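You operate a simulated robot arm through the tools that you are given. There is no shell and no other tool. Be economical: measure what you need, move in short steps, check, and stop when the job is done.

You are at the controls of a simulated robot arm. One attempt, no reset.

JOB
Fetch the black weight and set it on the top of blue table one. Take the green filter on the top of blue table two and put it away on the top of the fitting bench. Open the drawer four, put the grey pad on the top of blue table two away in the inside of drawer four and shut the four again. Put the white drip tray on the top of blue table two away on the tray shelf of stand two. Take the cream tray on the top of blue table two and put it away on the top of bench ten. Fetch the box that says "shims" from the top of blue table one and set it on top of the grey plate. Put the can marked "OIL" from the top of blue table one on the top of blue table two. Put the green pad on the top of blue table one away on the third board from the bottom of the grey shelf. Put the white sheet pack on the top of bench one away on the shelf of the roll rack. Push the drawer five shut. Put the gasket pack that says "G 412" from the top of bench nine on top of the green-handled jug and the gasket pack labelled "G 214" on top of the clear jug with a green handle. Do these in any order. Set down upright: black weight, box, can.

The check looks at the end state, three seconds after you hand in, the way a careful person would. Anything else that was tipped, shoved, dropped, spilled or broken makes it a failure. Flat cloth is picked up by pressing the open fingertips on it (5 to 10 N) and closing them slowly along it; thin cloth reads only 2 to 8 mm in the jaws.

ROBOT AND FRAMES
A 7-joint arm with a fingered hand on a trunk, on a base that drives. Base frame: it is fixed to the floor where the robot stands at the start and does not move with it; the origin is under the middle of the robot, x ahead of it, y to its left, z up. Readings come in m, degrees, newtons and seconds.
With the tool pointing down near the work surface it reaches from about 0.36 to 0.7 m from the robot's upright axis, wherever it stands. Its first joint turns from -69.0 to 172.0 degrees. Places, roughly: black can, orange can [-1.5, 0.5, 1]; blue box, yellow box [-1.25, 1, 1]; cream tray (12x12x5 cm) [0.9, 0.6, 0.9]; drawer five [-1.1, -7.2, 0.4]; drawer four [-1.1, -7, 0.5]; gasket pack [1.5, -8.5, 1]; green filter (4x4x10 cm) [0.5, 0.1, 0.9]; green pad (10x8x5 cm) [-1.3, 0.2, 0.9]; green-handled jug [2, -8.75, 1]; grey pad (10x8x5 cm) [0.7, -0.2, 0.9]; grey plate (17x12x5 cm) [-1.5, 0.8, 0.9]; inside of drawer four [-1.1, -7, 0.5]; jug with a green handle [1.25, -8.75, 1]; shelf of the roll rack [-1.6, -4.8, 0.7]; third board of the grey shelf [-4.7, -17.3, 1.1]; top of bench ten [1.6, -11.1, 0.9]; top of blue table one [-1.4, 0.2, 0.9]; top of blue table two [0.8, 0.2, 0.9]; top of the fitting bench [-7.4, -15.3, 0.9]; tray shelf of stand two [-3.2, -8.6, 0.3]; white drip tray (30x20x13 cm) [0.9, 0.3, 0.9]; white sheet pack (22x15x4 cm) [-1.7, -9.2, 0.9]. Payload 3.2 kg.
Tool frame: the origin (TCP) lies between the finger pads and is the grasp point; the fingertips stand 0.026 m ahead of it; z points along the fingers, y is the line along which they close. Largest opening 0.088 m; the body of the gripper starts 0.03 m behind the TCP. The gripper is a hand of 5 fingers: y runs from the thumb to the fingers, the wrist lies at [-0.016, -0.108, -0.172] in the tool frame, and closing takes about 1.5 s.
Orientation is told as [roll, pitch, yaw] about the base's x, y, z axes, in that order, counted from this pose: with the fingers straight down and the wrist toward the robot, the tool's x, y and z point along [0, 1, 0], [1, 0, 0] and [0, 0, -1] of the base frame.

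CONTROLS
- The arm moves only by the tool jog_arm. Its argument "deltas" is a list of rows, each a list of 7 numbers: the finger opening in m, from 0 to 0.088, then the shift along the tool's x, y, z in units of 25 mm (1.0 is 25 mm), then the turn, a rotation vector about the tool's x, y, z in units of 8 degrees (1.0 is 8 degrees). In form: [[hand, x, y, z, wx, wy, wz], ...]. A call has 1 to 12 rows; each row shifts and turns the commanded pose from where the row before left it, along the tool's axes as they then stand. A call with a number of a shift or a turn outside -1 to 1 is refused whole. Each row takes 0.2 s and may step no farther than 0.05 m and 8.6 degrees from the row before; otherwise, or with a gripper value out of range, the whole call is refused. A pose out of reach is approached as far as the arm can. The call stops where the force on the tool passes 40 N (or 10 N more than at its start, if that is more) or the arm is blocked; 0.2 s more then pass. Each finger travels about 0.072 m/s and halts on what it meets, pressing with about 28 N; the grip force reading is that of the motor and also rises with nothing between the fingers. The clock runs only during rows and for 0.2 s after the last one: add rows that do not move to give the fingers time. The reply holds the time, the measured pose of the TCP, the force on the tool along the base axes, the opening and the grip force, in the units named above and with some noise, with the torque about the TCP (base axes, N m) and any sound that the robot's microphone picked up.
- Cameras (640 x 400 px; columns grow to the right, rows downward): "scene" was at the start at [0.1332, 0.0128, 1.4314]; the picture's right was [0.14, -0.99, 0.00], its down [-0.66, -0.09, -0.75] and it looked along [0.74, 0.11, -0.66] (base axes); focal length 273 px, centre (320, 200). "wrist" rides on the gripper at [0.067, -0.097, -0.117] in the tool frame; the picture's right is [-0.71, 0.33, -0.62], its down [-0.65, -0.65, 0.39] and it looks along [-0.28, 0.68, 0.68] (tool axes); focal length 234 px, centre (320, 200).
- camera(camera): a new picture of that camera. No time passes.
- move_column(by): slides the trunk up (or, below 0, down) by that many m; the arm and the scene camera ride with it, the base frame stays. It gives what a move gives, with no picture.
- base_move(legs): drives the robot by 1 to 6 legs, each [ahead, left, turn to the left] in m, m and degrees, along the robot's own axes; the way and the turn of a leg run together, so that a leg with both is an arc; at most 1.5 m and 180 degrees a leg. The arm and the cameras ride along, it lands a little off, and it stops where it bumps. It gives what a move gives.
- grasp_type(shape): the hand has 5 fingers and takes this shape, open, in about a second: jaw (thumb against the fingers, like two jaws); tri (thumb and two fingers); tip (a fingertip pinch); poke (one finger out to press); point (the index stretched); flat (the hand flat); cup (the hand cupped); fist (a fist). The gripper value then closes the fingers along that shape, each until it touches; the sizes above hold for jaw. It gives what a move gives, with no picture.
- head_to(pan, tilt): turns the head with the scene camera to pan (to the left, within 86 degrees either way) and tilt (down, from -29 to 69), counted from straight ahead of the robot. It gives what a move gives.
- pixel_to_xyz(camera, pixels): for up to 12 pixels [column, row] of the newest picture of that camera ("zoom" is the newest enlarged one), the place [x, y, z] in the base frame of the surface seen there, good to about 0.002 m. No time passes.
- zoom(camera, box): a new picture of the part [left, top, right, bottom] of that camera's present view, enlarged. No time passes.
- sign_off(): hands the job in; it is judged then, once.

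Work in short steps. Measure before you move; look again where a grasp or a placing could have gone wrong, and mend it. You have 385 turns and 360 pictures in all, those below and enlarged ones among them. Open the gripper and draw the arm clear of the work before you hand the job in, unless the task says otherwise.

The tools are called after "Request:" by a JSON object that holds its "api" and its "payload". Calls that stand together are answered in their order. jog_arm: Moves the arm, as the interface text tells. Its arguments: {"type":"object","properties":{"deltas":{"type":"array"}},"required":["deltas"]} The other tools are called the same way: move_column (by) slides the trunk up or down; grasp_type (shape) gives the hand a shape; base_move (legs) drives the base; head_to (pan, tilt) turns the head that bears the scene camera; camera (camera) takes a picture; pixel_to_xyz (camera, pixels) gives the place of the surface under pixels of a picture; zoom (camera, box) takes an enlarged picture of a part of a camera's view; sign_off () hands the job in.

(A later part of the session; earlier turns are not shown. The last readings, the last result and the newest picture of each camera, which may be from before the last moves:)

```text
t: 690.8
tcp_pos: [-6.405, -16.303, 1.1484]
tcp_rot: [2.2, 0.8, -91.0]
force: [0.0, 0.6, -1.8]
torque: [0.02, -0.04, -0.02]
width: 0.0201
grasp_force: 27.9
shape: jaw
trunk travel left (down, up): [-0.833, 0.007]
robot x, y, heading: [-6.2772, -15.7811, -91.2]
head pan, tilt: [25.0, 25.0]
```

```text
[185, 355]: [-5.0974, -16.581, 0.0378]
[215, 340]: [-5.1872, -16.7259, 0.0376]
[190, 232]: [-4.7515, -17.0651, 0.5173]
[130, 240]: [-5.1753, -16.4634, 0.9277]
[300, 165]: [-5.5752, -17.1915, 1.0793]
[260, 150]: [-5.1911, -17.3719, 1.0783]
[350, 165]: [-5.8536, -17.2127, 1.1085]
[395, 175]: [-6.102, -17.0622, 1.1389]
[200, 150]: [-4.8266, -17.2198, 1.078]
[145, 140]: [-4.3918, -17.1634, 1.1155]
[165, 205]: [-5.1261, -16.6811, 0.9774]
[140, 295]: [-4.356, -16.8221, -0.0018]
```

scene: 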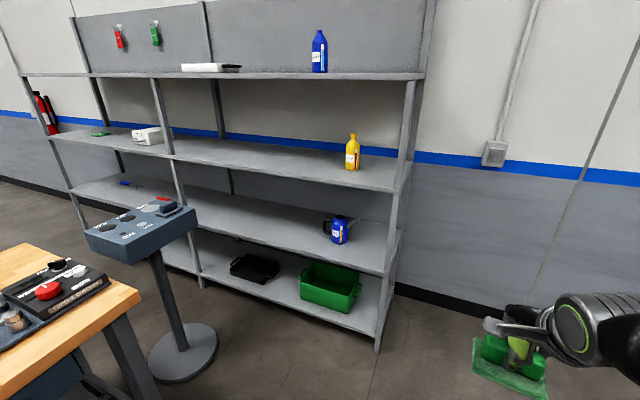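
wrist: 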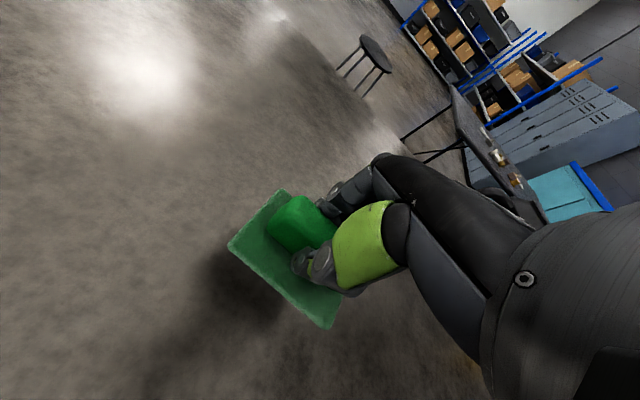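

I bring the hand from right to 14 cm left of centre, then slide the base left along the bench.

Request:
{"api": "jog_arm", "payload": {"deltas": [[0, 1, 0, 0, 0, 0, 0], [0, 1, 0, 0, 0, 0, 0], [0, 1, 0, 0, 0, 0, 0], [0, 1, 0, 0, 0, 0, 0], [0, 1, 0, 0, 0, 0, 0], [0, 1, -0.3, 0, 0, 0, 0], [0, 1, -0.3, 0, 0, 0, 0], [0, 1, -0.3, 0, 0, 0, 0], [0, 1, -0.3, 0, 0, 0, 0], [0, 1, -0.3, 0, 0, 0, 0], [0, 0, 0, 0, 0, 0, 0]]}}

Request:
{"api": "base_move", "payload": {"legs": [[0, 0, 1.2], [0, 0.47, 0]]}}

Request:
{"api": "head_to", "payload": {"pan": 15, "tilt": 30}}

Request:
{"api": "camera", "payload": {"camera": "scene"}}

```text
t: 693.2
tcp_pos: [-6.1583, -16.2712, 1.1654]
tcp_rot: [3.8, 0.7, -91.6]
force: [-0.3, -0.1, -0.5]
torque: [-0.03, -0.02, 0.01]
width: 0.0203
grasp_force: 27.8
shape: jaw
trunk travel left (down, up): [-0.833, 0.007]
robot x, y, heading: [-6.2786, -15.7846, -91.6]
head pan, tilt: [25.0, 25.0]
```

```text
t: 696.4
tcp_pos: [-5.6698, -16.2697, 1.1657]
tcp_rot: [3.7, 0.8, -90.0]
force: [0.1, -0.3, -0.8]
torque: [-0.03, 0.01, 0.0]
width: 0.0203
grasp_force: 28.3
shape: jaw
trunk travel left (down, up): [-0.833, 0.007]
robot x, y, heading: [-5.8037, -15.7841, -90.5]
head pan, tilt: [25.0, 25.0]
```

```text
t: 697.1
tcp_pos: [-5.6696, -16.2698, 1.1683]
tcp_rot: [4.0, 0.7, -90.0]
force: [-0.2, 0.5, -1.4]
torque: [-0.04, 0.01, 0.02]
width: 0.0203
grasp_force: 28.3
shape: jaw
trunk travel left (down, up): [-0.833, 0.007]
robot x, y, heading: [-5.8007, -15.7802, -90.3]
head pan, tilt: [15.0, 30.0]
```

```text
236 pictures are left
```

scene: 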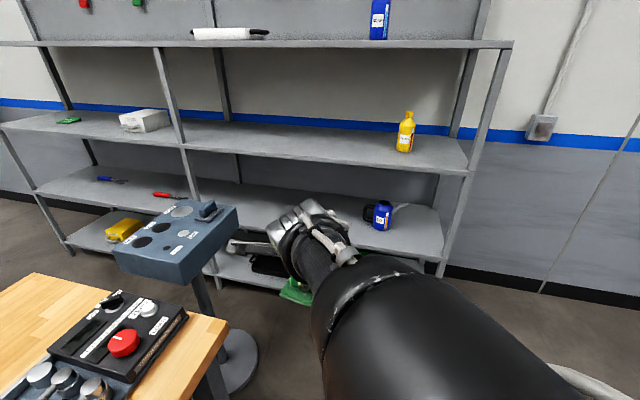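

I drive in 0.78 m and look.

Request:
{"api": "base_move", "payload": {"legs": [[0.78, 0, 0.3]]}}

Request:
{"api": "camera", "payload": {"camera": "scene"}}

Request:
{"api": "camera", "payload": {"camera": "wrist"}}

```text
t: 701.2
tcp_pos: [-5.7006, -17.0315, 1.1675]
tcp_rot: [3.9, 0.7, -91.9]
force: [0.2, -0.7, -1.0]
torque: [0.02, 0.0, 0.01]
width: 0.0203
grasp_force: 27.9
shape: jaw
trunk travel left (down, up): [-0.833, 0.007]
robot x, y, heading: [-5.8198, -16.5376, -91.9]
head pan, tilt: [15.0, 30.0]
```

```text
235 pictures are left
```

scene: 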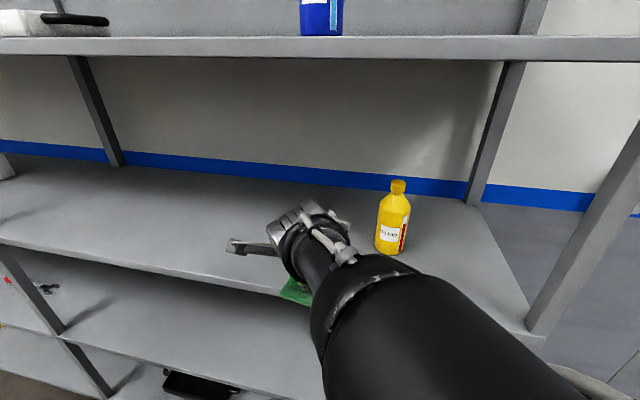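

```text
234 pictures are left
```

wrist: 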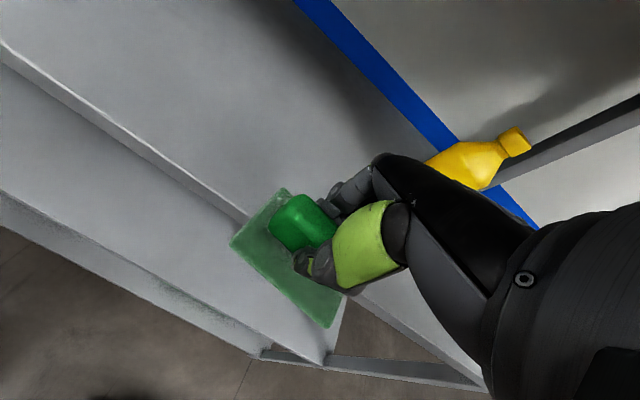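

The bottle is close on the right; I slide left 12 cm, straighten, and go in 16 cm.

Request:
{"api": "base_move", "payload": {"legs": [[0, 0.11, 1.9], [0.16, 0, 0]]}}

Request:
{"api": "camera", "payload": {"camera": "scene"}}

Request:
{"api": "camera", "payload": {"camera": "wrist"}}

```text
t: 703.4
tcp_pos: [-5.5701, -17.1867, 1.169]
tcp_rot: [4.0, 0.6, -89.7]
force: [-0.1, 0.0, -1.5]
torque: [-0.01, -0.01, -0.02]
width: 0.0204
grasp_force: 28.1
shape: jaw
trunk travel left (down, up): [-0.833, 0.007]
robot x, y, heading: [-5.7068, -16.7024, -89.7]
head pan, tilt: [15.0, 30.0]
```

```text
233 pictures are left
```

scene: 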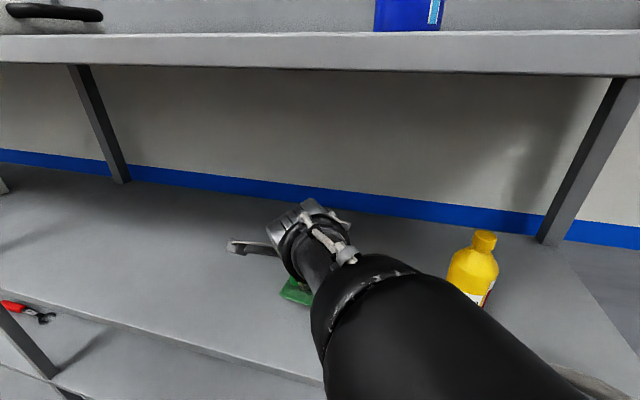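

```text
232 pictures are left
```

wrist: 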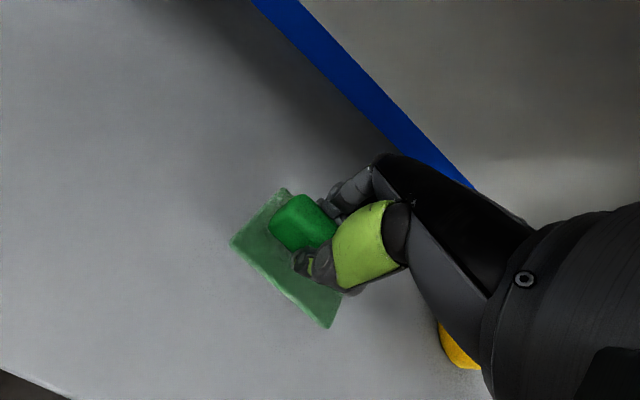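

In place. I lower the trunk 3.6 cm, then touch down with small steps.

Request:
{"api": "move_column", "payload": {"by": -0.036}}

Request:
{"api": "jog_arm", "payload": {"deltas": [[0, 0, 0, 0.1, 0, 0, 0], [0, 0, 0, 0.1, 0, 0, 0], [0, 0, 0, 0, 0, 0, 0]]}}

Request:
{"api": "camera", "payload": {"camera": "wrist"}}

```text
t: 704.2
tcp_pos: [-5.5698, -17.1884, 1.1333]
tcp_rot: [4.1, 0.9, -89.7]
force: [-0.4, -0.9, -0.8]
torque: [0.0, -0.02, 0.02]
width: 0.0204
grasp_force: 27.4
shape: jaw
trunk travel left (down, up): [-0.797, 0.043]
robot x, y, heading: [-5.705, -16.7017, -90.0]
head pan, tilt: [15.0, 30.0]
```

```text
t: 705.0
tcp_pos: [-5.5704, -17.1884, 1.1306]
tcp_rot: [4.7, 0.8, -89.8]
force: [-0.3, 0.2, -2.1]
torque: [-0.01, -0.02, -0.01]
width: 0.0206
grasp_force: 28.3
shape: jaw
trunk travel left (down, up): [-0.797, 0.043]
robot x, y, heading: [-5.7053, -16.7076, -89.8]
head pan, tilt: [15.0, 30.0]
```

```text
231 pictures are left
```

wrist: 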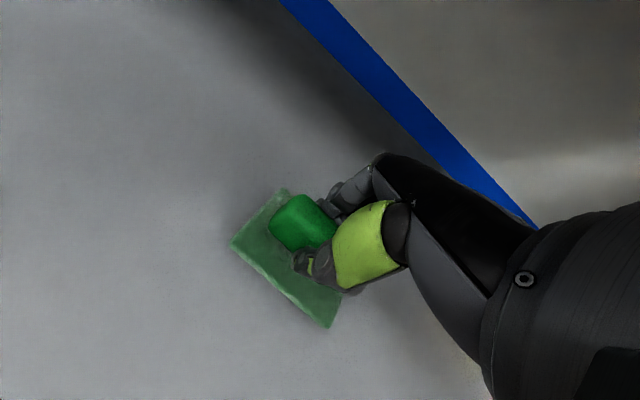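

Nearly there; 4 mm more, then release.

Request:
{"api": "move_column", "payload": {"by": -0.004}}

Request:
{"api": "jog_arm", "payload": {"deltas": [[0.024, 0, 0, 0, 0, 0, 0], [0.03, 0, 0, 0, 0, 0, 0], [0.04, 0, 0, 0, 0, 0, 0], [0.06, 0, 0, 0, 0, 0, 0], [0.08, 0, 0, 0, 0, 0, 0], [0.088, 0, 0, 0, 0, 0, 0], [0.088, 0, 0, 0, 0, 0, 0]]}}

Request:
{"api": "move_column", "payload": {"by": 0.047}}

Request:
{"api": "camera", "payload": {"camera": "wrist"}}

```text
t: 705.5
tcp_pos: [-5.5688, -17.1883, 1.1285]
tcp_rot: [4.5, 0.6, -89.8]
force: [1.0, 0.4, 2.2]
torque: [-0.05, 0.12, 0.01]
width: 0.0201
grasp_force: 28.1
shape: jaw
trunk travel left (down, up): [-0.793, 0.047]
robot x, y, heading: [-5.7095, -16.7053, -89.9]
head pan, tilt: [15.0, 30.0]
```

```text
t: 707.1
tcp_pos: [-5.5699, -17.1879, 1.1257]
tcp_rot: [4.6, 0.8, -89.7]
force: [0.1, -0.1, -0.5]
torque: [0.0, 0.01, 0.0]
width: 0.0877
grasp_force: 0.1
shape: jaw
trunk travel left (down, up): [-0.793, 0.047]
robot x, y, heading: [-5.7022, -16.7047, -89.9]
head pan, tilt: [15.0, 30.0]
```

```text
t: 708.0
tcp_pos: [-5.5691, -17.1885, 1.1732]
tcp_rot: [4.5, 0.8, -89.8]
force: [-0.5, 0.0, 0.0]
torque: [-0.01, 0.01, -0.02]
width: 0.0878
grasp_force: 0.0
shape: jaw
trunk travel left (down, up): [-0.84, 0.0]
robot x, y, heading: [-5.7078, -16.7106, -89.8]
head pan, tilt: [15.0, 30.0]
```

```text
230 pictures are left
```

wrist: 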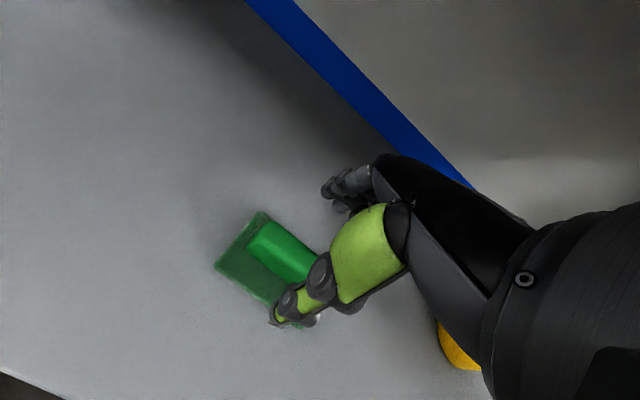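

Pad rests on the third board. I back out: a bit back, right, then back up the aisle.

Request:
{"api": "base_move", "payload": {"legs": [[-0.15, 0, 0], [0, -0.12, 0], [-0.5, 0, 0]]}}

Request:
{"api": "camera", "payload": {"camera": "scene"}}

```text
t: 712.8
tcp_pos: [-5.686, -16.5306, 1.1723]
tcp_rot: [4.5, 0.7, -89.2]
force: [0.1, -0.3, 0.4]
torque: [0.02, 0.0, -0.01]
width: 0.0878
grasp_force: 0.1
shape: jaw
trunk travel left (down, up): [-0.84, 0.0]
robot x, y, heading: [-5.8299, -16.045, -89.2]
head pan, tilt: [15.0, 30.0]
```

```text
229 pictures are left
```

scene: 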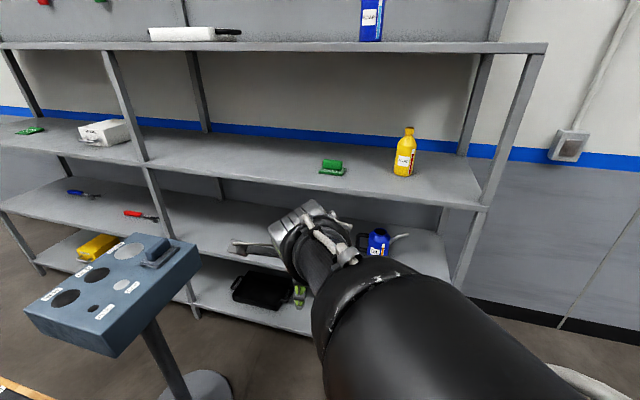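

The green pad sits neatly on the third board. I reverse up the aisle, turn round and drive back north.

Request:
{"api": "base_move", "payload": {"legs": [[0, -0.35, -0.8], [-1.5, 0, 0], [-1.3, 0, 0], [0, 0, -167]]}}

Request:
{"api": "move_column", "payload": {"by": -0.09}}

Request:
{"api": "head_to", "payload": {"pan": 0, "tilt": 20}}

Request:
{"api": "camera", "payload": {"camera": "scene"}}

```text
t: 735.0
tcp_pos: [-6.2932, -12.8477, 1.1725]
tcp_rot: [4.7, 0.9, 96.4]
force: [0.3, 1.0, -0.2]
torque: [0.02, -0.01, 0.0]
width: 0.088
grasp_force: 0.1
shape: jaw
trunk travel left (down, up): [-0.84, 0.0]
robot x, y, heading: [-6.1033, -13.3116, 96.3]
head pan, tilt: [15.0, 30.0]
```

```text
t: 736.2
tcp_pos: [-6.2936, -12.8472, 1.0844]
tcp_rot: [4.7, 0.7, 96.6]
force: [0.0, 0.7, -0.9]
torque: [-0.04, 0.0, 0.02]
width: 0.088
grasp_force: 0.0
shape: jaw
trunk travel left (down, up): [-0.75, 0.09]
robot x, y, heading: [-6.1024, -13.3131, 96.3]
head pan, tilt: [15.0, 30.0]
```

```text
t: 737.0
tcp_pos: [-6.2926, -12.8468, 1.0839]
tcp_rot: [4.7, 0.8, 96.4]
force: [0.2, -0.1, -0.1]
torque: [0.02, 0.01, 0.0]
width: 0.0878
grasp_force: 0.0
shape: jaw
trunk travel left (down, up): [-0.75, 0.09]
robot x, y, heading: [-6.1033, -13.3139, 96.7]
head pan, tilt: [0.0, 20.0]
```

```text
228 pictures are left
```

scene: 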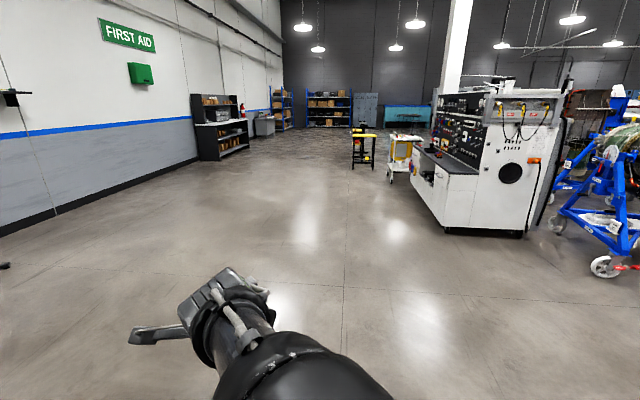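

North again along the open side.

Request:
{"api": "base_move", "payload": {"legs": [[0, 0, 7], [1.5, 0, 0], [1.5, 0, 0], [1.5, 0, 0], [1.5, 0, 0], [1.4, 0, 0]]}}

Request:
{"api": "base_move", "payload": {"legs": [[0, 0, -47], [1.5, 0, 0], [1.5, 0, 0]]}}

Request:
{"api": "camera", "payload": {"camera": "scene"}}

```text
t: 772.9
tcp_pos: [-8.3525, -5.721, 1.0849]
tcp_rot: [4.9, 0.8, 108.4]
force: [0.0, -0.2, 0.8]
torque: [0.01, -0.01, 0.01]
width: 0.0877
grasp_force: 0.1
shape: jaw
trunk travel left (down, up): [-0.75, 0.09]
robot x, y, heading: [-8.0689, -6.1402, 108.5]
head pan, tilt: [0.0, 20.0]
```

```text
t: 789.5
tcp_pos: [-6.4106, -3.0644, 1.0845]
tcp_rot: [4.8, 0.8, 58.7]
force: [-0.4, -0.3, 0.3]
torque: [0.03, -0.02, -0.06]
width: 0.0876
grasp_force: 0.0
shape: jaw
trunk travel left (down, up): [-0.75, 0.09]
robot x, y, heading: [-6.5458, -3.5493, 58.6]
head pan, tilt: [0.0, 20.0]
```

```text
227 pictures are left
```

scene: 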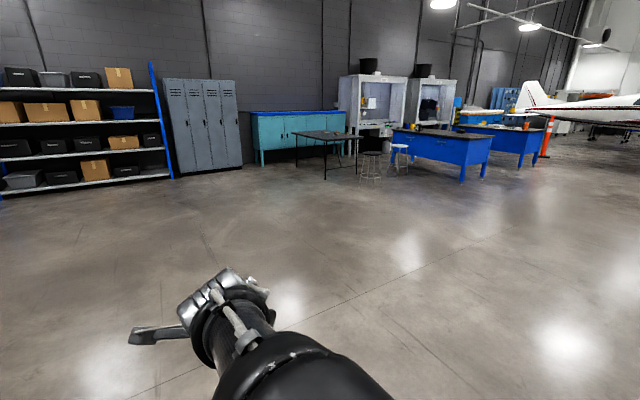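

Back toward the tables' south end.

Request:
{"api": "base_move", "payload": {"legs": [[0, 0, -41], [1.5, 0, 0], [1.5, 0, 0], [1.5, 0, 0], [1.5, 0, 0], [0.4, 0, 0]]}}

Request:
{"api": "camera", "payload": {"camera": "scene"}}

```text
t: 822.1
tcp_pos: [-0.017, -1.3612, 1.0851]
tcp_rot: [4.8, 0.8, 18.1]
force: [-0.3, 0.0, 0.2]
torque: [-0.02, -0.02, 0.01]
width: 0.088
grasp_force: 0.1
shape: jaw
trunk travel left (down, up): [-0.75, 0.09]
robot x, y, heading: [-0.4346, -1.6389, 18.0]
head pan, tilt: [0.0, 20.0]
```

```text
226 pictures are left
```

scene: 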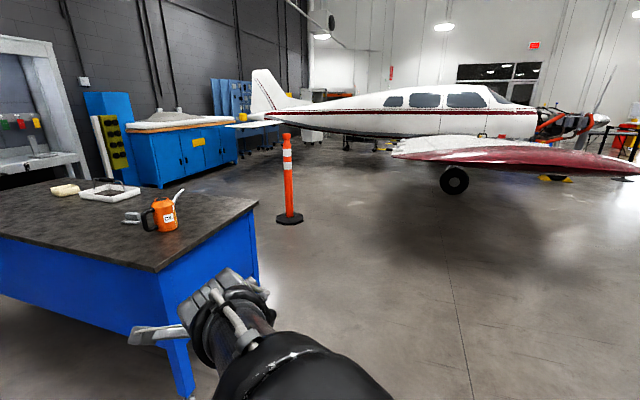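

Next the grey pad. I drive into the corridor, face table two at y≈-0.28 and check.

Request:
{"api": "base_move", "payload": {"legs": [[0, 0, 70], [1.36, 0, 0], [0, 0, -88]]}}

Request:
{"api": "jog_arm", "payload": {"deltas": [[0.088, -0.8, 0, 0, 0, -0.15, 0], [0.088, -0.8, 0, 0, 0, -0.15, 0], [0.088, -0.8, 0, 0, 0, -0.15, 0], [0.088, -0.8, 0, 0, 0, -0.1, 0], [0.088, 0, 0, 0, 0, 0, 0]]}}

Request:
{"api": "head_to", "payload": {"pan": 0, "tilt": 40}}

Request:
{"api": "camera", "payload": {"camera": "scene"}}

```text
t: 835.8
tcp_pos: [0.0568, -0.1247, 1.085]
tcp_rot: [4.8, 0.9, 2.0]
force: [-0.6, 0.3, 0.5]
torque: [0.02, 0.03, 0.0]
width: 0.0877
grasp_force: 0.1
shape: jaw
trunk travel left (down, up): [-0.75, 0.09]
robot x, y, heading: [-0.4257, -0.2772, 1.9]
head pan, tilt: [0.0, 20.0]
```

```text
t: 837.0
tcp_pos: [0.0577, -0.2045, 1.0797]
tcp_rot: [0.4, 0.8, 1.9]
force: [0.0, 0.6, 0.4]
torque: [-0.05, -0.03, 0.01]
width: 0.0878
grasp_force: 0.0
shape: jaw
trunk travel left (down, up): [-0.75, 0.09]
robot x, y, heading: [-0.4245, -0.2764, 1.9]
head pan, tilt: [0.0, 20.0]
```

```text
t: 837.8
tcp_pos: [0.0582, -0.2043, 1.0804]
tcp_rot: [0.4, 0.8, 1.9]
force: [0.0, -0.5, -0.7]
torque: [-0.03, 0.0, 0.0]
width: 0.0879
grasp_force: 0.0
shape: jaw
trunk travel left (down, up): [-0.75, 0.09]
robot x, y, heading: [-0.4258, -0.2758, 1.8]
head pan, tilt: [0.0, 40.0]
```

```text
225 pictures are left
```

scene: 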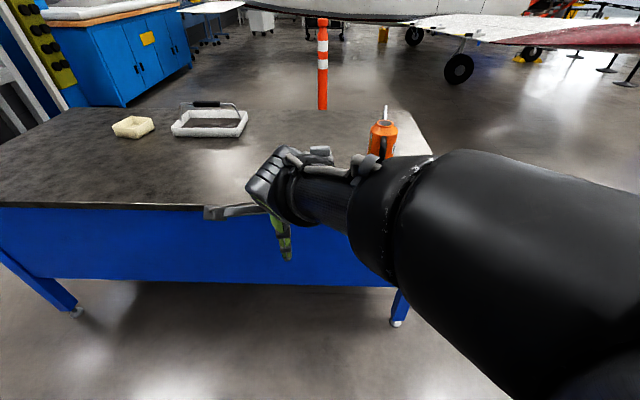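

The arm hides the pad; I go ahead 0.46 m and check with the wrist camera.

Request:
{"api": "base_move", "payload": {"legs": [[0.46, 0, -1.9]]}}

Request:
{"api": "camera", "payload": {"camera": "wrist"}}

Request:
{"api": "camera", "payload": {"camera": "scene"}}

```text
t: 840.6
tcp_pos: [0.5163, -0.2208, 1.0807]
tcp_rot: [0.5, 0.8, -0.5]
force: [-0.5, 0.3, -0.2]
torque: [0.0, -0.01, 0.02]
width: 0.0878
grasp_force: 0.1
shape: jaw
trunk travel left (down, up): [-0.75, 0.09]
robot x, y, heading: [0.0312, -0.272, -0.3]
head pan, tilt: [0.0, 40.0]
```

```text
224 pictures are left
```

wrist: 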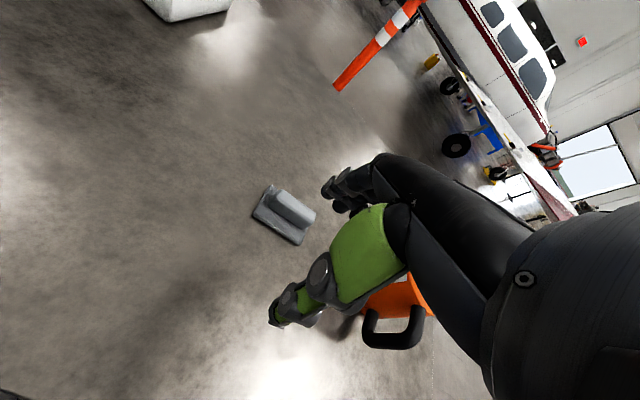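

```text
223 pictures are left
```

scene: 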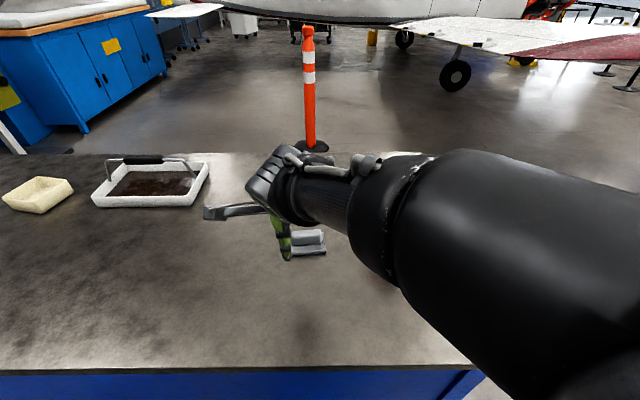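

Request:
{"api": "zoom", "payload": {"camera": "wrist", "box": [240, 170, 340, 250]}}

Request:
{"api": "pixel_to_xyz", "payload": {"camera": "zoom", "pixels": [[190, 120], [310, 200], [380, 240], [240, 140], [300, 180], [215, 100], [400, 215], [85, 220], [310, 360], [350, 250]]}}

```text
5.00 times, centred on (290, 210) of wrist
```

zoom: 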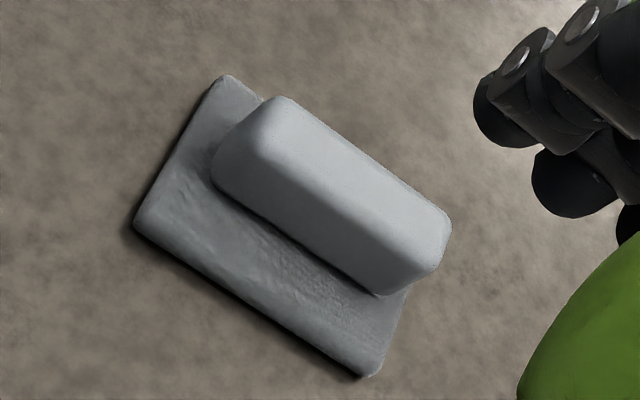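

```text
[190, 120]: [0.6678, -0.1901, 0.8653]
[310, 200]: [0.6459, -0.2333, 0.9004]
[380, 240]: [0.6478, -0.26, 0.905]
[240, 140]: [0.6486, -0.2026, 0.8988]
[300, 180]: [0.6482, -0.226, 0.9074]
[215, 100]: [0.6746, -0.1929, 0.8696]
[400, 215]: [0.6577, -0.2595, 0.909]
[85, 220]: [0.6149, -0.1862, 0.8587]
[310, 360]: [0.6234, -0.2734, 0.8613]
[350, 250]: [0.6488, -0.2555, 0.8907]
```

Block centre about (0.659,-0.235), top 0.909. I move forward and down above it.

Request:
{"api": "jog_arm", "payload": {"deltas": [[0.088, -0.1, 0.8, 0.7, 0, 0, 0], [0.088, -0.1, 0.8, 0.7, 0, 0, 0], [0.088, -0.1, 0.8, 0.7, 0, 0, 0], [0.088, -0.1, 0.8, 0.7, 0, 0, 0], [0.088, -0.1, 0.8, 0.7, 0, 0, 0], [0.088, 0, 0.8, 0.7, 0, 0, 0], [0.088, 0, 0.9, 0.6, 0, 0, 0], [0.088, 0, 0, 0, 0, 0, 0]]}}

Request:
{"api": "camera", "payload": {"camera": "wrist"}}

```text
t: 842.4
tcp_pos: [0.6572, -0.2389, 0.9587]
tcp_rot: [0.6, 0.7, -1.0]
force: [0.0, 0.4, 0.0]
torque: [-0.02, -0.02, 0.0]
width: 0.0877
grasp_force: 0.1
shape: jaw
trunk travel left (down, up): [-0.75, 0.09]
robot x, y, heading: [0.0305, -0.2706, -0.9]
head pan, tilt: [0.0, 40.0]
```

```text
221 pictures are left
```

wrist: 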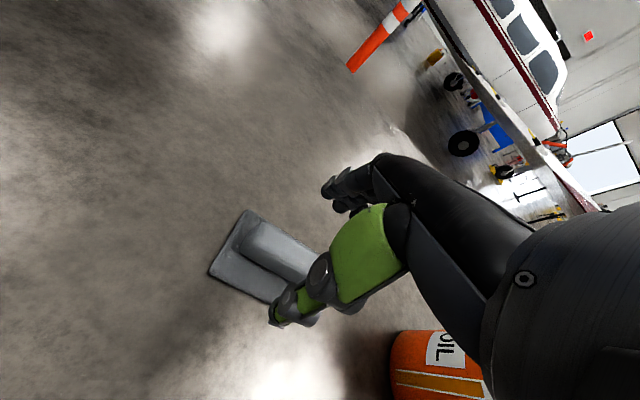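

Aligned (the can is well clear). Lower to 0.906 and close, then lift.

Request:
{"api": "jog_arm", "payload": {"deltas": [[0.088, 0, 0, 0.8, 0, 0, 0], [0.088, 0, 0, 0.8, 0, 0, 0], [0.088, 0, 0, 0.5, 0, 0, 0], [0.088, 0, 0, 0, 0, 0, 0], [0.06, 0, 0, 0, 0, 0, 0], [0.04, 0, 0, 0, 0, 0, 0], [0.02, 0, 0, 0, 0, 0, 0], [0, 0, 0, 0, 0, 0, 0], [0, 0, 0, 0, 0, 0, 0], [0, 0, 0, 0, 0, 0, 0], [0, 0, 0, 0, 0, 0, 0]]}}

Request:
{"api": "jog_arm", "payload": {"deltas": [[0, 0, 0, -0.5, 0, 0, 0], [0, 0, 0, -0.8, 0, 0, 0], [0, 0, -0.5, -0.8, 0, 0, 0], [0, 0, -0.8, -0.8, 0, 0, 0], [0, 0, -0.8, -0.8, 0, 0, 0], [0, 0, -0.8, -0.8, 0, 0, 0], [0, 0, -0.8, -0.5, 0, 0, 0], [0, 0, -0.8, 0, 0, 0, 0], [0, 0, 0, 0, 0, 0, 0]]}}

Request:
{"api": "camera", "payload": {"camera": "wrist"}}

```text
t: 844.8
tcp_pos: [0.6591, -0.2358, 0.9062]
tcp_rot: [0.7, 0.8, -0.8]
force: [0.0, -0.8, -0.6]
torque: [-0.05, 0.0, 0.0]
width: 0.0201
grasp_force: 28.3
shape: jaw
trunk travel left (down, up): [-0.75, 0.09]
robot x, y, heading: [0.03, -0.2713, -0.6]
head pan, tilt: [0.0, 40.0]
```

```text
t: 845.9
tcp_pos: [0.5965, -0.2491, 0.9055]
tcp_rot: [2.1, 10.4, -2.8]
force: [-1.8, 1.6, 8.7]
torque: [-0.01, -0.16, 0.03]
width: 0.02
grasp_force: 28.3
shape: jaw
trunk travel left (down, up): [-0.75, 0.09]
robot x, y, heading: [0.0346, -0.2707, -0.5]
head pan, tilt: [0.0, 40.0]
stopped in row 5: the arm was blocked; the commanded pose is now the measured one
```

```text
220 pictures are left
```

wrist: 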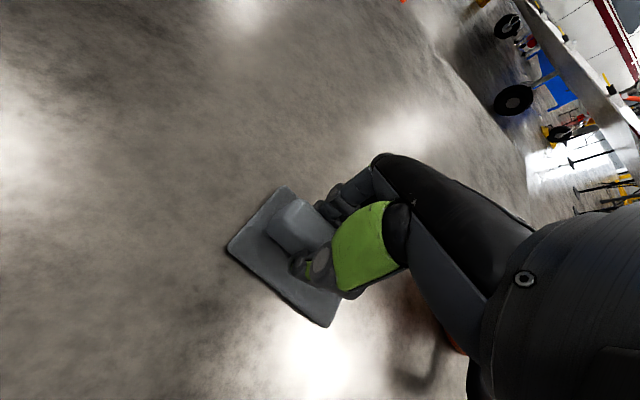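

The arm hit that same limit again; the pad is still held. I lift with the trunk instead and back off.

Request:
{"api": "move_column", "payload": {"by": 0.09}}

Request:
{"api": "base_move", "payload": {"legs": [[-0.45, 0, 0]]}}

Request:
{"api": "camera", "payload": {"camera": "scene"}}

```text
t: 847.1
tcp_pos: [0.5956, -0.2488, 0.9911]
tcp_rot: [2.0, 10.7, -2.8]
force: [0.2, -0.2, -1.2]
torque: [0.01, 0.04, -0.04]
width: 0.0202
grasp_force: 28.1
shape: jaw
trunk travel left (down, up): [-0.84, 0.0]
robot x, y, heading: [0.033, -0.2693, -0.8]
head pan, tilt: [0.0, 40.0]
```

```text
t: 849.9
tcp_pos: [0.1454, -0.2435, 0.9918]
tcp_rot: [1.9, 10.6, -2.6]
force: [-0.1, 0.1, -0.9]
torque: [0.01, 0.0, -0.01]
width: 0.02
grasp_force: 27.3
shape: jaw
trunk travel left (down, up): [-0.84, 0.0]
robot x, y, heading: [-0.4194, -0.2645, -0.6]
head pan, tilt: [0.0, 40.0]
```

```text
219 pictures are left
```

scene: 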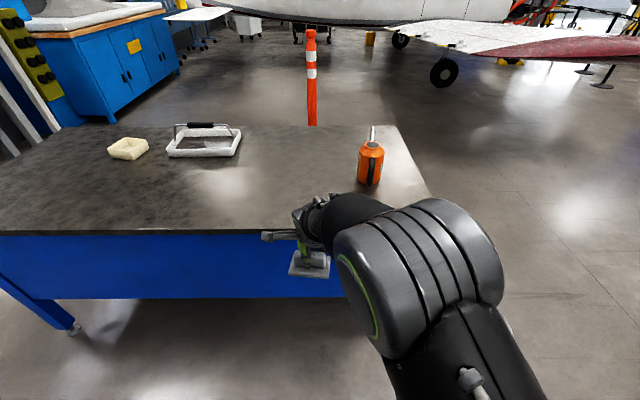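

I level the hand and turn it to the comfortable +90° posture in free space.

Request:
{"api": "jog_arm", "payload": {"deltas": [[0, -0.3, -0.5, 0, -0.4, 0, -0.4], [0, -0.3, -0.5, 0, -0.4, 0, -0.4], [0, 0, -0.3, 0, -0.4, 0, -0.6], [0, 0, 0, 0, -0.2, 0.2, -0.8], [0, 0, 0, 0, 0, 0, -0.9], [0, 0, 0, 0, 0, 0, -0.9], [0, 0, 0, 0, 0, 0, -0.9], [0, 0, 0, 0, 0, 0, -0.9], [0, 0, 0, 0, 0, 0, -0.9], [0, 0, 0, 0, 0, 0, -0.9], [0, 0, 0, 0, 0, 0, -0.9], [0, 0, 0, 0, 0, 0, -0.9]]}}

Request:
{"api": "camera", "payload": {"camera": "scene"}}

```text
t: 852.5
tcp_pos: [0.1144, -0.258, 0.9956]
tcp_rot: [1.3, -4.6, 72.2]
force: [-0.2, 0.5, -0.8]
torque: [-0.01, 0.02, -0.02]
width: 0.0202
grasp_force: 28.3
shape: jaw
trunk travel left (down, up): [-0.84, 0.0]
robot x, y, heading: [-0.4182, -0.2647, -0.3]
head pan, tilt: [0.0, 40.0]
```

```text
218 pictures are left
```

scene: 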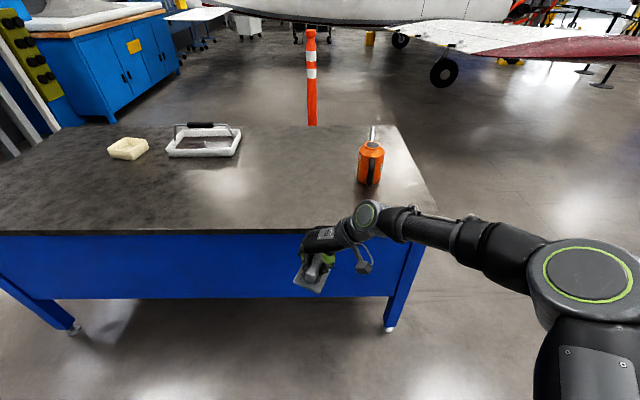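

Good posture again. I finish the turn and levelling, then drive south toward the drawer chest.

Request:
{"api": "jog_arm", "payload": {"deltas": [[0, 0, 0, -0.5, 0.3, -0.1, -0.8], [0, 0, 0, -0.8, 0.27, 0, -0.8], [0, 0, 0, -0.8, 0, 0, -0.6], [0, 0, 0, -0.8, 0, 0, 0], [0, 0, 0, 0, 0, 0, 0]]}}

Request:
{"api": "base_move", "payload": {"legs": [[0, 0, -90], [1.5, 0, 0], [1.2, 0, 0], [0, 0, 14], [1.5, 0, 0]]}}

Request:
{"api": "head_to", "payload": {"pan": -10, "tilt": 20}}

Request:
{"api": "camera", "payload": {"camera": "scene"}}

```text
t: 853.7
tcp_pos: [0.1144, -0.2621, 1.0689]
tcp_rot: [-0.1, 0.0, 89.7]
force: [0.9, -0.3, -0.1]
torque: [-0.03, 0.02, -0.01]
width: 0.0201
grasp_force: 27.4
shape: jaw
trunk travel left (down, up): [-0.84, 0.0]
robot x, y, heading: [-0.4185, -0.263, -0.3]
head pan, tilt: [0.0, 40.0]
```

```text
t: 878.3
tcp_pos: [0.2785, -4.8793, 1.0692]
tcp_rot: [-0.2, 0.0, 18.7]
force: [0.4, 0.1, -1.0]
torque: [0.01, -0.04, 0.04]
width: 0.0203
grasp_force: 28.1
shape: jaw
trunk travel left (down, up): [-0.84, 0.0]
robot x, y, heading: [0.0995, -4.3768, -71.5]
head pan, tilt: [0.0, 40.0]
```

```text
t: 879.2
tcp_pos: [0.2795, -4.8795, 1.0695]
tcp_rot: [-0.1, 0.0, 18.7]
force: [-0.5, -0.3, -1.4]
torque: [-0.02, -0.02, 0.01]
width: 0.0202
grasp_force: 28.0
shape: jaw
trunk travel left (down, up): [-0.84, 0.0]
robot x, y, heading: [0.1022, -4.3753, -71.9]
head pan, tilt: [-10.0, 20.0]
```

```text
217 pictures are left
```

scene: 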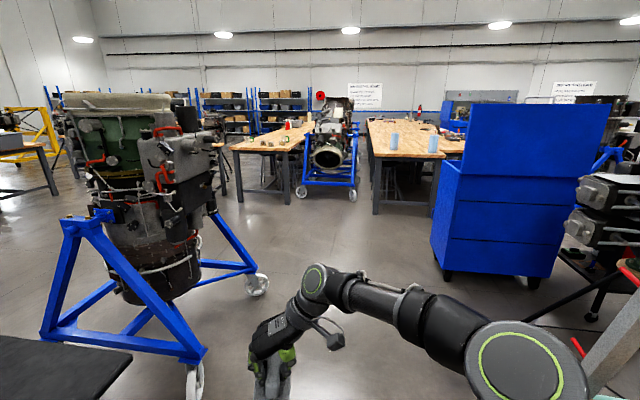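

I measure the passage: stand wheels, chest back, benches.

Request:
{"api": "pixel_to_xyz", "payload": {"camera": "scene", "pixels": [[195, 385], [257, 293], [447, 280], [533, 287], [376, 212], [432, 217], [372, 150], [440, 155], [352, 197], [302, 195], [240, 200], [590, 318]]}}

```text
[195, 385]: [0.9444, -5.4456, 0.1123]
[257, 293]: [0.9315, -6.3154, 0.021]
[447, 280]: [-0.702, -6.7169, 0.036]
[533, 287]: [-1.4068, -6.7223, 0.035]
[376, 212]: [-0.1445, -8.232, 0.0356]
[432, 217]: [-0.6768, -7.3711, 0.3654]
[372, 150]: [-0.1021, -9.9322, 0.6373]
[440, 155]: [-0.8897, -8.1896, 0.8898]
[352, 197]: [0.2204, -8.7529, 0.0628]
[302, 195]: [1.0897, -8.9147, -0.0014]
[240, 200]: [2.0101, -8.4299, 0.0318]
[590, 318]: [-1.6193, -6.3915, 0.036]
```

There's about 1 m between chest front and bench. I drive to (0.2,-7.4) and look west.

Request:
{"api": "base_move", "payload": {"legs": [[0, 0, -16], [1.5, 0, 0], [1.5, 0, 0]]}}

Request:
{"api": "head_to", "payload": {"pan": -50, "tilt": 30}}

Request:
{"api": "camera", "payload": {"camera": "scene"}}

```text
t: 894.5
tcp_pos: [0.2699, -7.8895, 1.0688]
tcp_rot: [-0.3, 0.0, 3.0]
force: [-0.4, 0.8, -1.3]
torque: [0.02, 0.0, 0.0]
width: 0.0202
grasp_force: 27.5
shape: jaw
trunk travel left (down, up): [-0.84, 0.0]
robot x, y, heading: [0.2347, -7.3587, -87.2]
head pan, tilt: [-10.0, 20.0]
```

```text
t: 895.5
tcp_pos: [0.2707, -7.8909, 1.0694]
tcp_rot: [-0.2, 0.1, 3.0]
force: [0.2, -0.8, -0.6]
torque: [0.0, 0.01, -0.01]
width: 0.0207
grasp_force: 27.9
shape: jaw
trunk travel left (down, up): [-0.84, 0.0]
robot x, y, heading: [0.2336, -7.3563, -87.2]
head pan, tilt: [-50.0, 30.0]
```

```text
216 pictures are left
```

scene: 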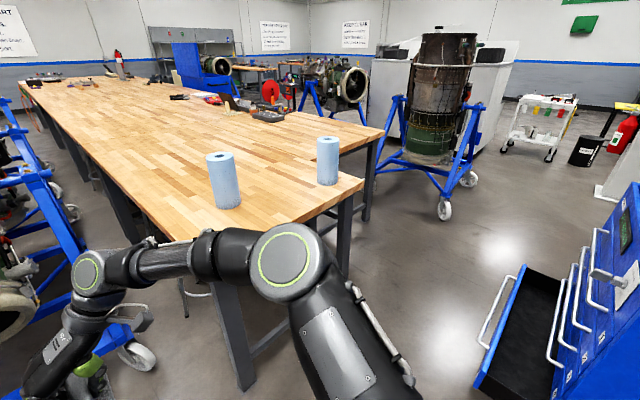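

I measure the open drawer, bench corners and paper rolls.

Request:
{"api": "pixel_to_xyz", "payload": {"camera": "scene", "pixels": [[480, 385], [523, 268], [505, 320], [560, 370], [230, 240], [360, 185], [225, 205], [327, 182], [270, 205], [443, 218], [382, 133], [300, 180]]}}

```text
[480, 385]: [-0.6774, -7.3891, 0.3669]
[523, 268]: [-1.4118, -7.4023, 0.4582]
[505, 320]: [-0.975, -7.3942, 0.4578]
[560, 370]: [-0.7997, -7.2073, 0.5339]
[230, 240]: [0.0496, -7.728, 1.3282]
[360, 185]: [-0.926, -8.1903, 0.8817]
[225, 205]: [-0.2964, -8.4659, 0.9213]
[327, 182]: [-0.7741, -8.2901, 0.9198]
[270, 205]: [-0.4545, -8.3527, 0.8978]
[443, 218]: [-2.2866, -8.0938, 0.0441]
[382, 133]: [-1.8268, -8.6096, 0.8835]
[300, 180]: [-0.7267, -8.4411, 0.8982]
```

I'll park the pad on the bench at about (-0.45,-8.32), clear of the rolls, while I open drawer four. Drive and reach there.

Request:
{"api": "base_move", "payload": {"legs": [[0, -0.5, -2.8], [0.43, 0, 0]]}}

Request:
{"api": "jog_arm", "payload": {"deltas": [[0, 0, -0.85, 0, 0, 0, 0], [0, 0, -0.85, 0, 0, 0, 0], [0, 0, -0.85, 0, 0, 0, 0], [0, 0, -0.85, 0, 0, 0, 0], [0, 0, -0.85, 0, 0, 0, 0], [0, 0, -0.85, 0, 0, 0, 0], [0, 0, -0.85, 0, 0, 0, 0], [0, 0, 0, 0, 0, 0, 0]]}}

Request:
{"api": "head_to", "payload": {"pan": -10, "tilt": 45}}

Request:
{"api": "camera", "payload": {"camera": "scene"}}

```text
t: 900.8
tcp_pos: [-0.2667, -8.3466, 1.0695]
tcp_rot: [-0.1, 0.0, -0.5]
force: [0.1, 0.2, -1.5]
torque: [0.02, -0.01, 0.02]
width: 0.0202
grasp_force: 27.7
shape: jaw
trunk travel left (down, up): [-0.84, 0.0]
robot x, y, heading: [-0.2709, -7.8132, -90.5]
head pan, tilt: [-50.0, 30.0]
```

```text
t: 902.6
tcp_pos: [-0.4144, -8.3457, 1.0669]
tcp_rot: [-0.2, 0.0, -0.4]
force: [0.8, -0.1, -0.6]
torque: [0.0, -0.01, -0.04]
width: 0.0201
grasp_force: 28.3
shape: jaw
trunk travel left (down, up): [-0.84, 0.0]
robot x, y, heading: [-0.2719, -7.8119, -90.5]
head pan, tilt: [-50.0, 30.0]
```

```text
t: 903.7
tcp_pos: [-0.4144, -8.3451, 1.0679]
tcp_rot: [-0.2, 0.0, -0.4]
force: [0.0, 0.0, -0.2]
torque: [-0.03, 0.01, 0.01]
width: 0.0202
grasp_force: 27.8
shape: jaw
trunk travel left (down, up): [-0.84, 0.0]
robot x, y, heading: [-0.2723, -7.8109, -90.7]
head pan, tilt: [-10.0, 45.0]
```

```text
215 pictures are left
```

scene: 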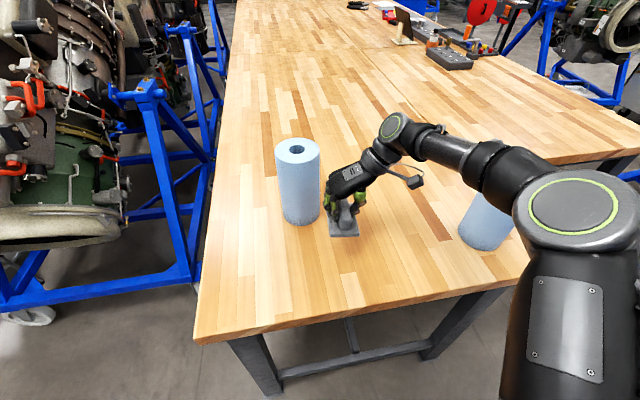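

I measure roll heights and the forearm's height above the right roll.

Request:
{"api": "pixel_to_xyz", "payload": {"camera": "scene", "pixels": [[297, 145], [300, 215], [485, 205], [480, 240], [450, 150], [500, 170], [550, 200], [395, 130], [345, 232], [330, 200]]}}

```text
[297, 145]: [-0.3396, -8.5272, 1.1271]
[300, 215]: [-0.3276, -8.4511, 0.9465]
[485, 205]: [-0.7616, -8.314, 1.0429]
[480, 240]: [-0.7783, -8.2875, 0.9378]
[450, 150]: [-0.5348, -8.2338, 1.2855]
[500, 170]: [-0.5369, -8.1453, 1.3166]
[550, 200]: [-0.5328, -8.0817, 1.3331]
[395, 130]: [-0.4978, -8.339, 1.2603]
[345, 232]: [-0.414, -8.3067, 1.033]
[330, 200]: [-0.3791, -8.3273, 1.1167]
```

Forearm and fingers are clear of the rolls. I lower the trunk 11.8 cm and finish gently.

Request:
{"api": "move_column", "payload": {"by": -0.118}}

Request:
{"api": "jog_arm", "payload": {"deltas": [[0, 0, 0, 0.1, 0, 0, 0], [0, 0, 0, 0.08, 0, 0, 0], [0, 0, 0, 0, 0, 0, 0], [0.024, 0, 0, 0, 0, 0, 0], [0.03, 0, 0, 0, 0, 0, 0], [0.045, 0, 0, 0, 0, 0, 0], [0.06, 0, 0, 0, 0, 0, 0], [0.07, 0, 0, 0, 0, 0, 0], [0.07, 0, 0, 0, 0, 0, 0]]}}

Request:
{"api": "camera", "payload": {"camera": "scene"}}

```text
t: 905.1
tcp_pos: [-0.4146, -8.3456, 0.9491]
tcp_rot: [-0.3, 0.1, -0.4]
force: [0.3, -0.4, -0.7]
torque: [-0.03, -0.01, 0.01]
width: 0.0203
grasp_force: 27.9
shape: jaw
trunk travel left (down, up): [-0.722, 0.118]
robot x, y, heading: [-0.2694, -7.8172, -90.8]
head pan, tilt: [-10.0, 45.0]
```

```text
t: 907.1
tcp_pos: [-0.4143, -8.3477, 0.9448]
tcp_rot: [-0.3, 0.0, -0.4]
force: [0.1, 0.6, -0.5]
torque: [0.0, -0.01, -0.02]
width: 0.0697
grasp_force: 0.0
shape: jaw
trunk travel left (down, up): [-0.722, 0.118]
robot x, y, heading: [-0.2697, -7.8152, -90.7]
head pan, tilt: [-10.0, 45.0]
```

```text
214 pictures are left
```

scene: 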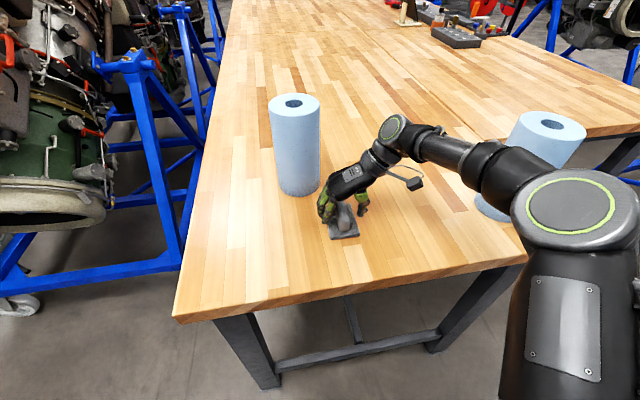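

Pad parked. I raise the hand, and look down to measure my own base footprint before the narrow passage.

Request:
{"api": "move_column", "payload": {"by": 0.118}}

Request:
{"api": "head_to", "payload": {"pan": 60, "tilt": 69}}

Request:
{"api": "camera", "payload": {"camera": "scene"}}

```text
t: 908.6
tcp_pos: [-0.414, -8.3454, 1.0638]
tcp_rot: [-0.2, 0.1, -0.4]
force: [0.1, -0.2, -0.3]
torque: [-0.02, 0.03, 0.0]
width: 0.0694
grasp_force: 0.0
shape: jaw
trunk travel left (down, up): [-0.84, 0.0]
robot x, y, heading: [-0.2706, -7.8168, -90.7]
head pan, tilt: [-10.0, 45.0]
```

```text
t: 910.0
tcp_pos: [-0.4146, -8.3459, 1.0628]
tcp_rot: [-0.2, -0.1, -0.3]
force: [-0.3, 0.0, -0.1]
torque: [0.03, 0.02, -0.01]
width: 0.0694
grasp_force: 0.0
shape: jaw
trunk travel left (down, up): [-0.84, 0.0]
robot x, y, heading: [-0.2714, -7.8123, -90.5]
head pan, tilt: [60.0, 68.8]
```

```text
213 pictures are left
```

scene: 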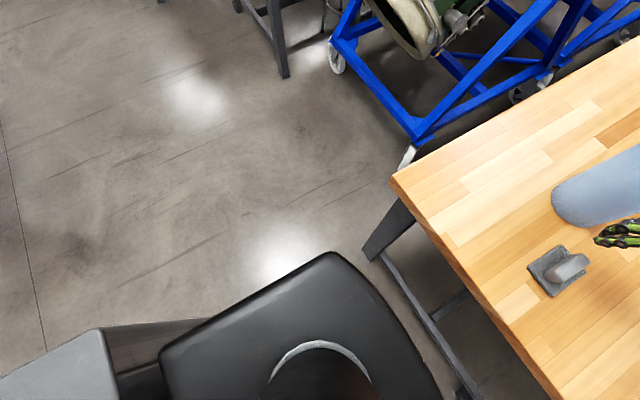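

Request:
{"api": "pixel_to_xyz", "payload": {"camera": "scene", "pixels": [[330, 255], [420, 370], [250, 300], [170, 350], [100, 340], [30, 380], [160, 325], [395, 175]]}}

```text
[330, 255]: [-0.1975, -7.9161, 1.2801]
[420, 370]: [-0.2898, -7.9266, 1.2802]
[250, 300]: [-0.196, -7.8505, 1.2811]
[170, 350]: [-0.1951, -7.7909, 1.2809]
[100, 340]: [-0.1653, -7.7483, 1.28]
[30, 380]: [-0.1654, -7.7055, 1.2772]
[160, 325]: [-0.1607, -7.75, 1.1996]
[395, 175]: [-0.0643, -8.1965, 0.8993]
```

That's the torso; the base shows in the wrist view. I use it to measure the base edge.

Request:
{"api": "camera", "payload": {"camera": "wrist"}}

```text
212 pictures are left
```

wrist: 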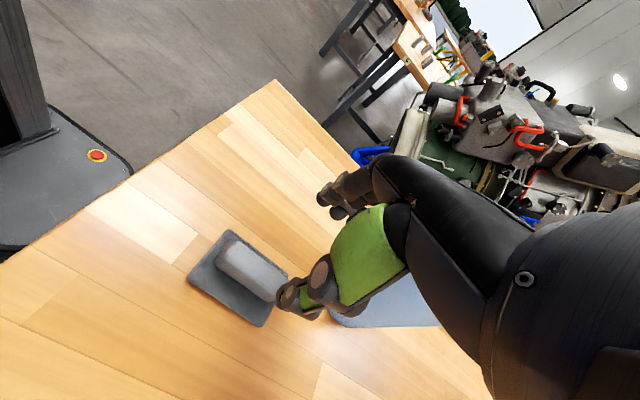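

Request:
{"api": "pixel_to_xyz", "payload": {"camera": "wrist", "pixels": [[97, 156], [128, 170], [115, 185], [70, 130], [60, 108], [40, 120], [10, 150], [100, 140], [5, 245], [235, 265]]}}

```text
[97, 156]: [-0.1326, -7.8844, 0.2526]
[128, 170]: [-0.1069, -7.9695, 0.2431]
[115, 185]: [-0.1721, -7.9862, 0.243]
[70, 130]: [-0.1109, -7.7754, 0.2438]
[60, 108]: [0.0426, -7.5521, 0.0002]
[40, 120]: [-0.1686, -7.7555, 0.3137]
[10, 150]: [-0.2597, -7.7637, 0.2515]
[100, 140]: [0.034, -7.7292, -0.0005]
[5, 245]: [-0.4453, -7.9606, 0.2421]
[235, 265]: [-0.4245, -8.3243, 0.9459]
```

My base is small (about ±0.19 m). I turn left around (keeping the hand off the rolls), drive west past the chest, step south and face the drawers.

Request:
{"api": "base_move", "payload": {"legs": [[0, 0, 180], [0, 0, 90.5], [1.0, 0, 0], [0, 0.33, 0], [0, 0, -90]]}}

Request:
{"api": "head_to", "payload": {"pan": -5, "tilt": 45}}

Request:
{"api": "camera", "payload": {"camera": "scene"}}

```text
t: 931.9
tcp_pos: [-1.1476, -7.5428, 1.0636]
tcp_rot: [-0.2, -0.1, 178.0]
force: [0.4, -0.1, -0.2]
torque: [-0.02, 0.02, -0.01]
width: 0.0694
grasp_force: 0.0
shape: jaw
trunk travel left (down, up): [-0.84, 0.0]
robot x, y, heading: [-1.3106, -8.0702, 88.1]
head pan, tilt: [60.0, 68.8]
```

```text
t: 933.2
tcp_pos: [-1.1495, -7.5445, 1.0638]
tcp_rot: [-0.2, 0.0, 178.0]
force: [-0.2, -0.3, -0.8]
torque: [-0.02, -0.02, 0.0]
width: 0.0697
grasp_force: 0.0
shape: jaw
trunk travel left (down, up): [-0.84, 0.0]
robot x, y, heading: [-1.3084, -8.0728, 87.6]
head pan, tilt: [-5.0, 45.0]
```

```text
211 pictures are left
```

scene: 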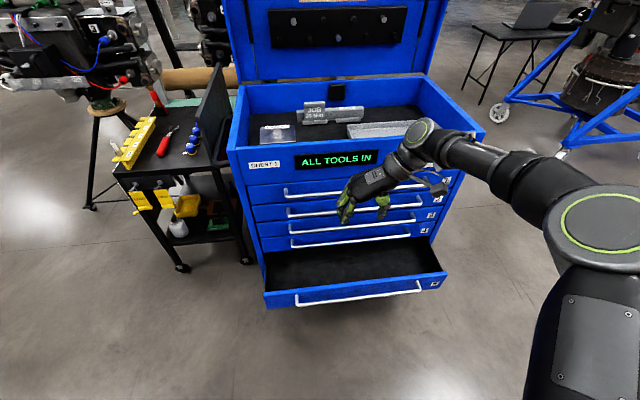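

I zoom on the drawer numbers.

Request:
{"api": "zoom", "payload": {"camera": "scene", "box": [240, 150, 470, 310]}}

Request:
{"api": "zoom", "payload": {"camera": "scene", "box": [390, 190, 470, 300]}}

```text
2.50 times, centred on (355, 230) of scene
```

zoom: 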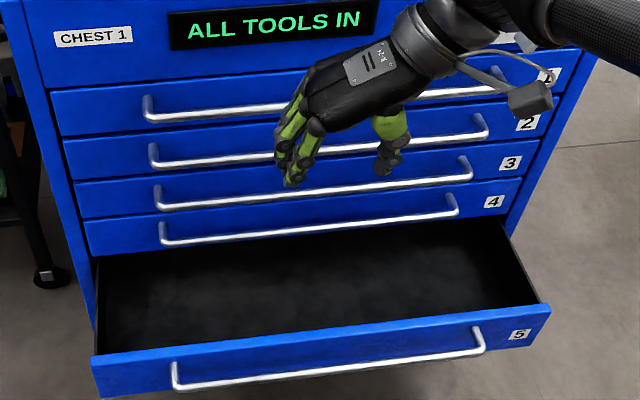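

```text
3.64 times, centred on (430, 245) of scene
```

zoom: 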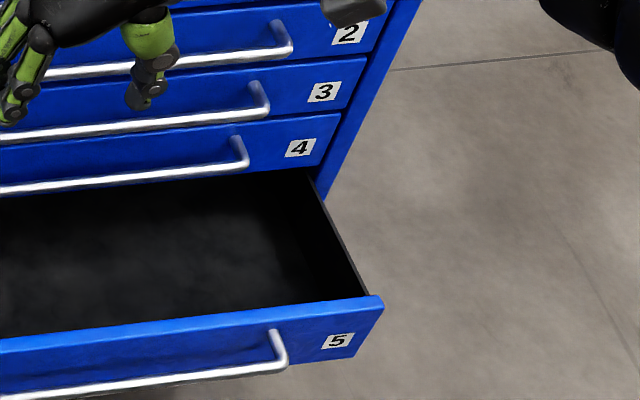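

Drawer 4 is right above the open 5. I measure both handles and fronts.

Request:
{"api": "zoom", "payload": {"camera": "scene", "box": [240, 180, 470, 320]}}

Request:
{"api": "pixel_to_xyz", "payload": {"camera": "scene", "pixels": [[300, 303], [360, 296], [420, 288], [275, 295], [360, 283], [440, 275], [291, 243], [350, 242], [408, 233], [300, 230], [360, 235], [434, 226]]}}

```text
2.78 times, centred on (355, 250) of scene
```

zoom: 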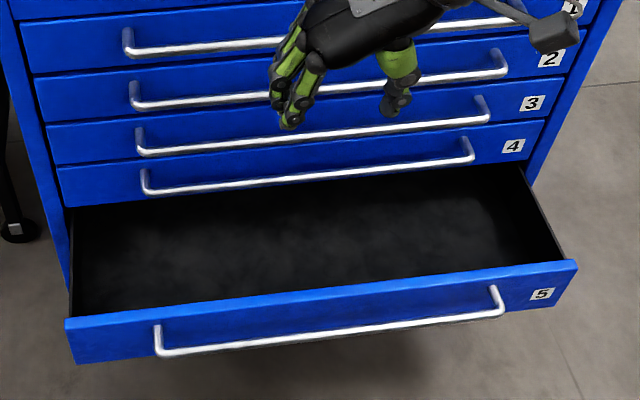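

```text
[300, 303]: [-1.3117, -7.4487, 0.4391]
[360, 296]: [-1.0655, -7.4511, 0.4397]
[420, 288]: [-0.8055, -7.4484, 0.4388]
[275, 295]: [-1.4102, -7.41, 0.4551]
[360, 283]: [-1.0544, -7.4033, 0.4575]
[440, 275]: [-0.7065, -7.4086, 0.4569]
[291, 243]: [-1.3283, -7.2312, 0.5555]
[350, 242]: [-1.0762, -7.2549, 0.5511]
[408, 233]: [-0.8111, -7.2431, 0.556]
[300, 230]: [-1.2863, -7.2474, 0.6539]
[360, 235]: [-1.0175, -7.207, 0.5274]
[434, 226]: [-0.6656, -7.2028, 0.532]
```

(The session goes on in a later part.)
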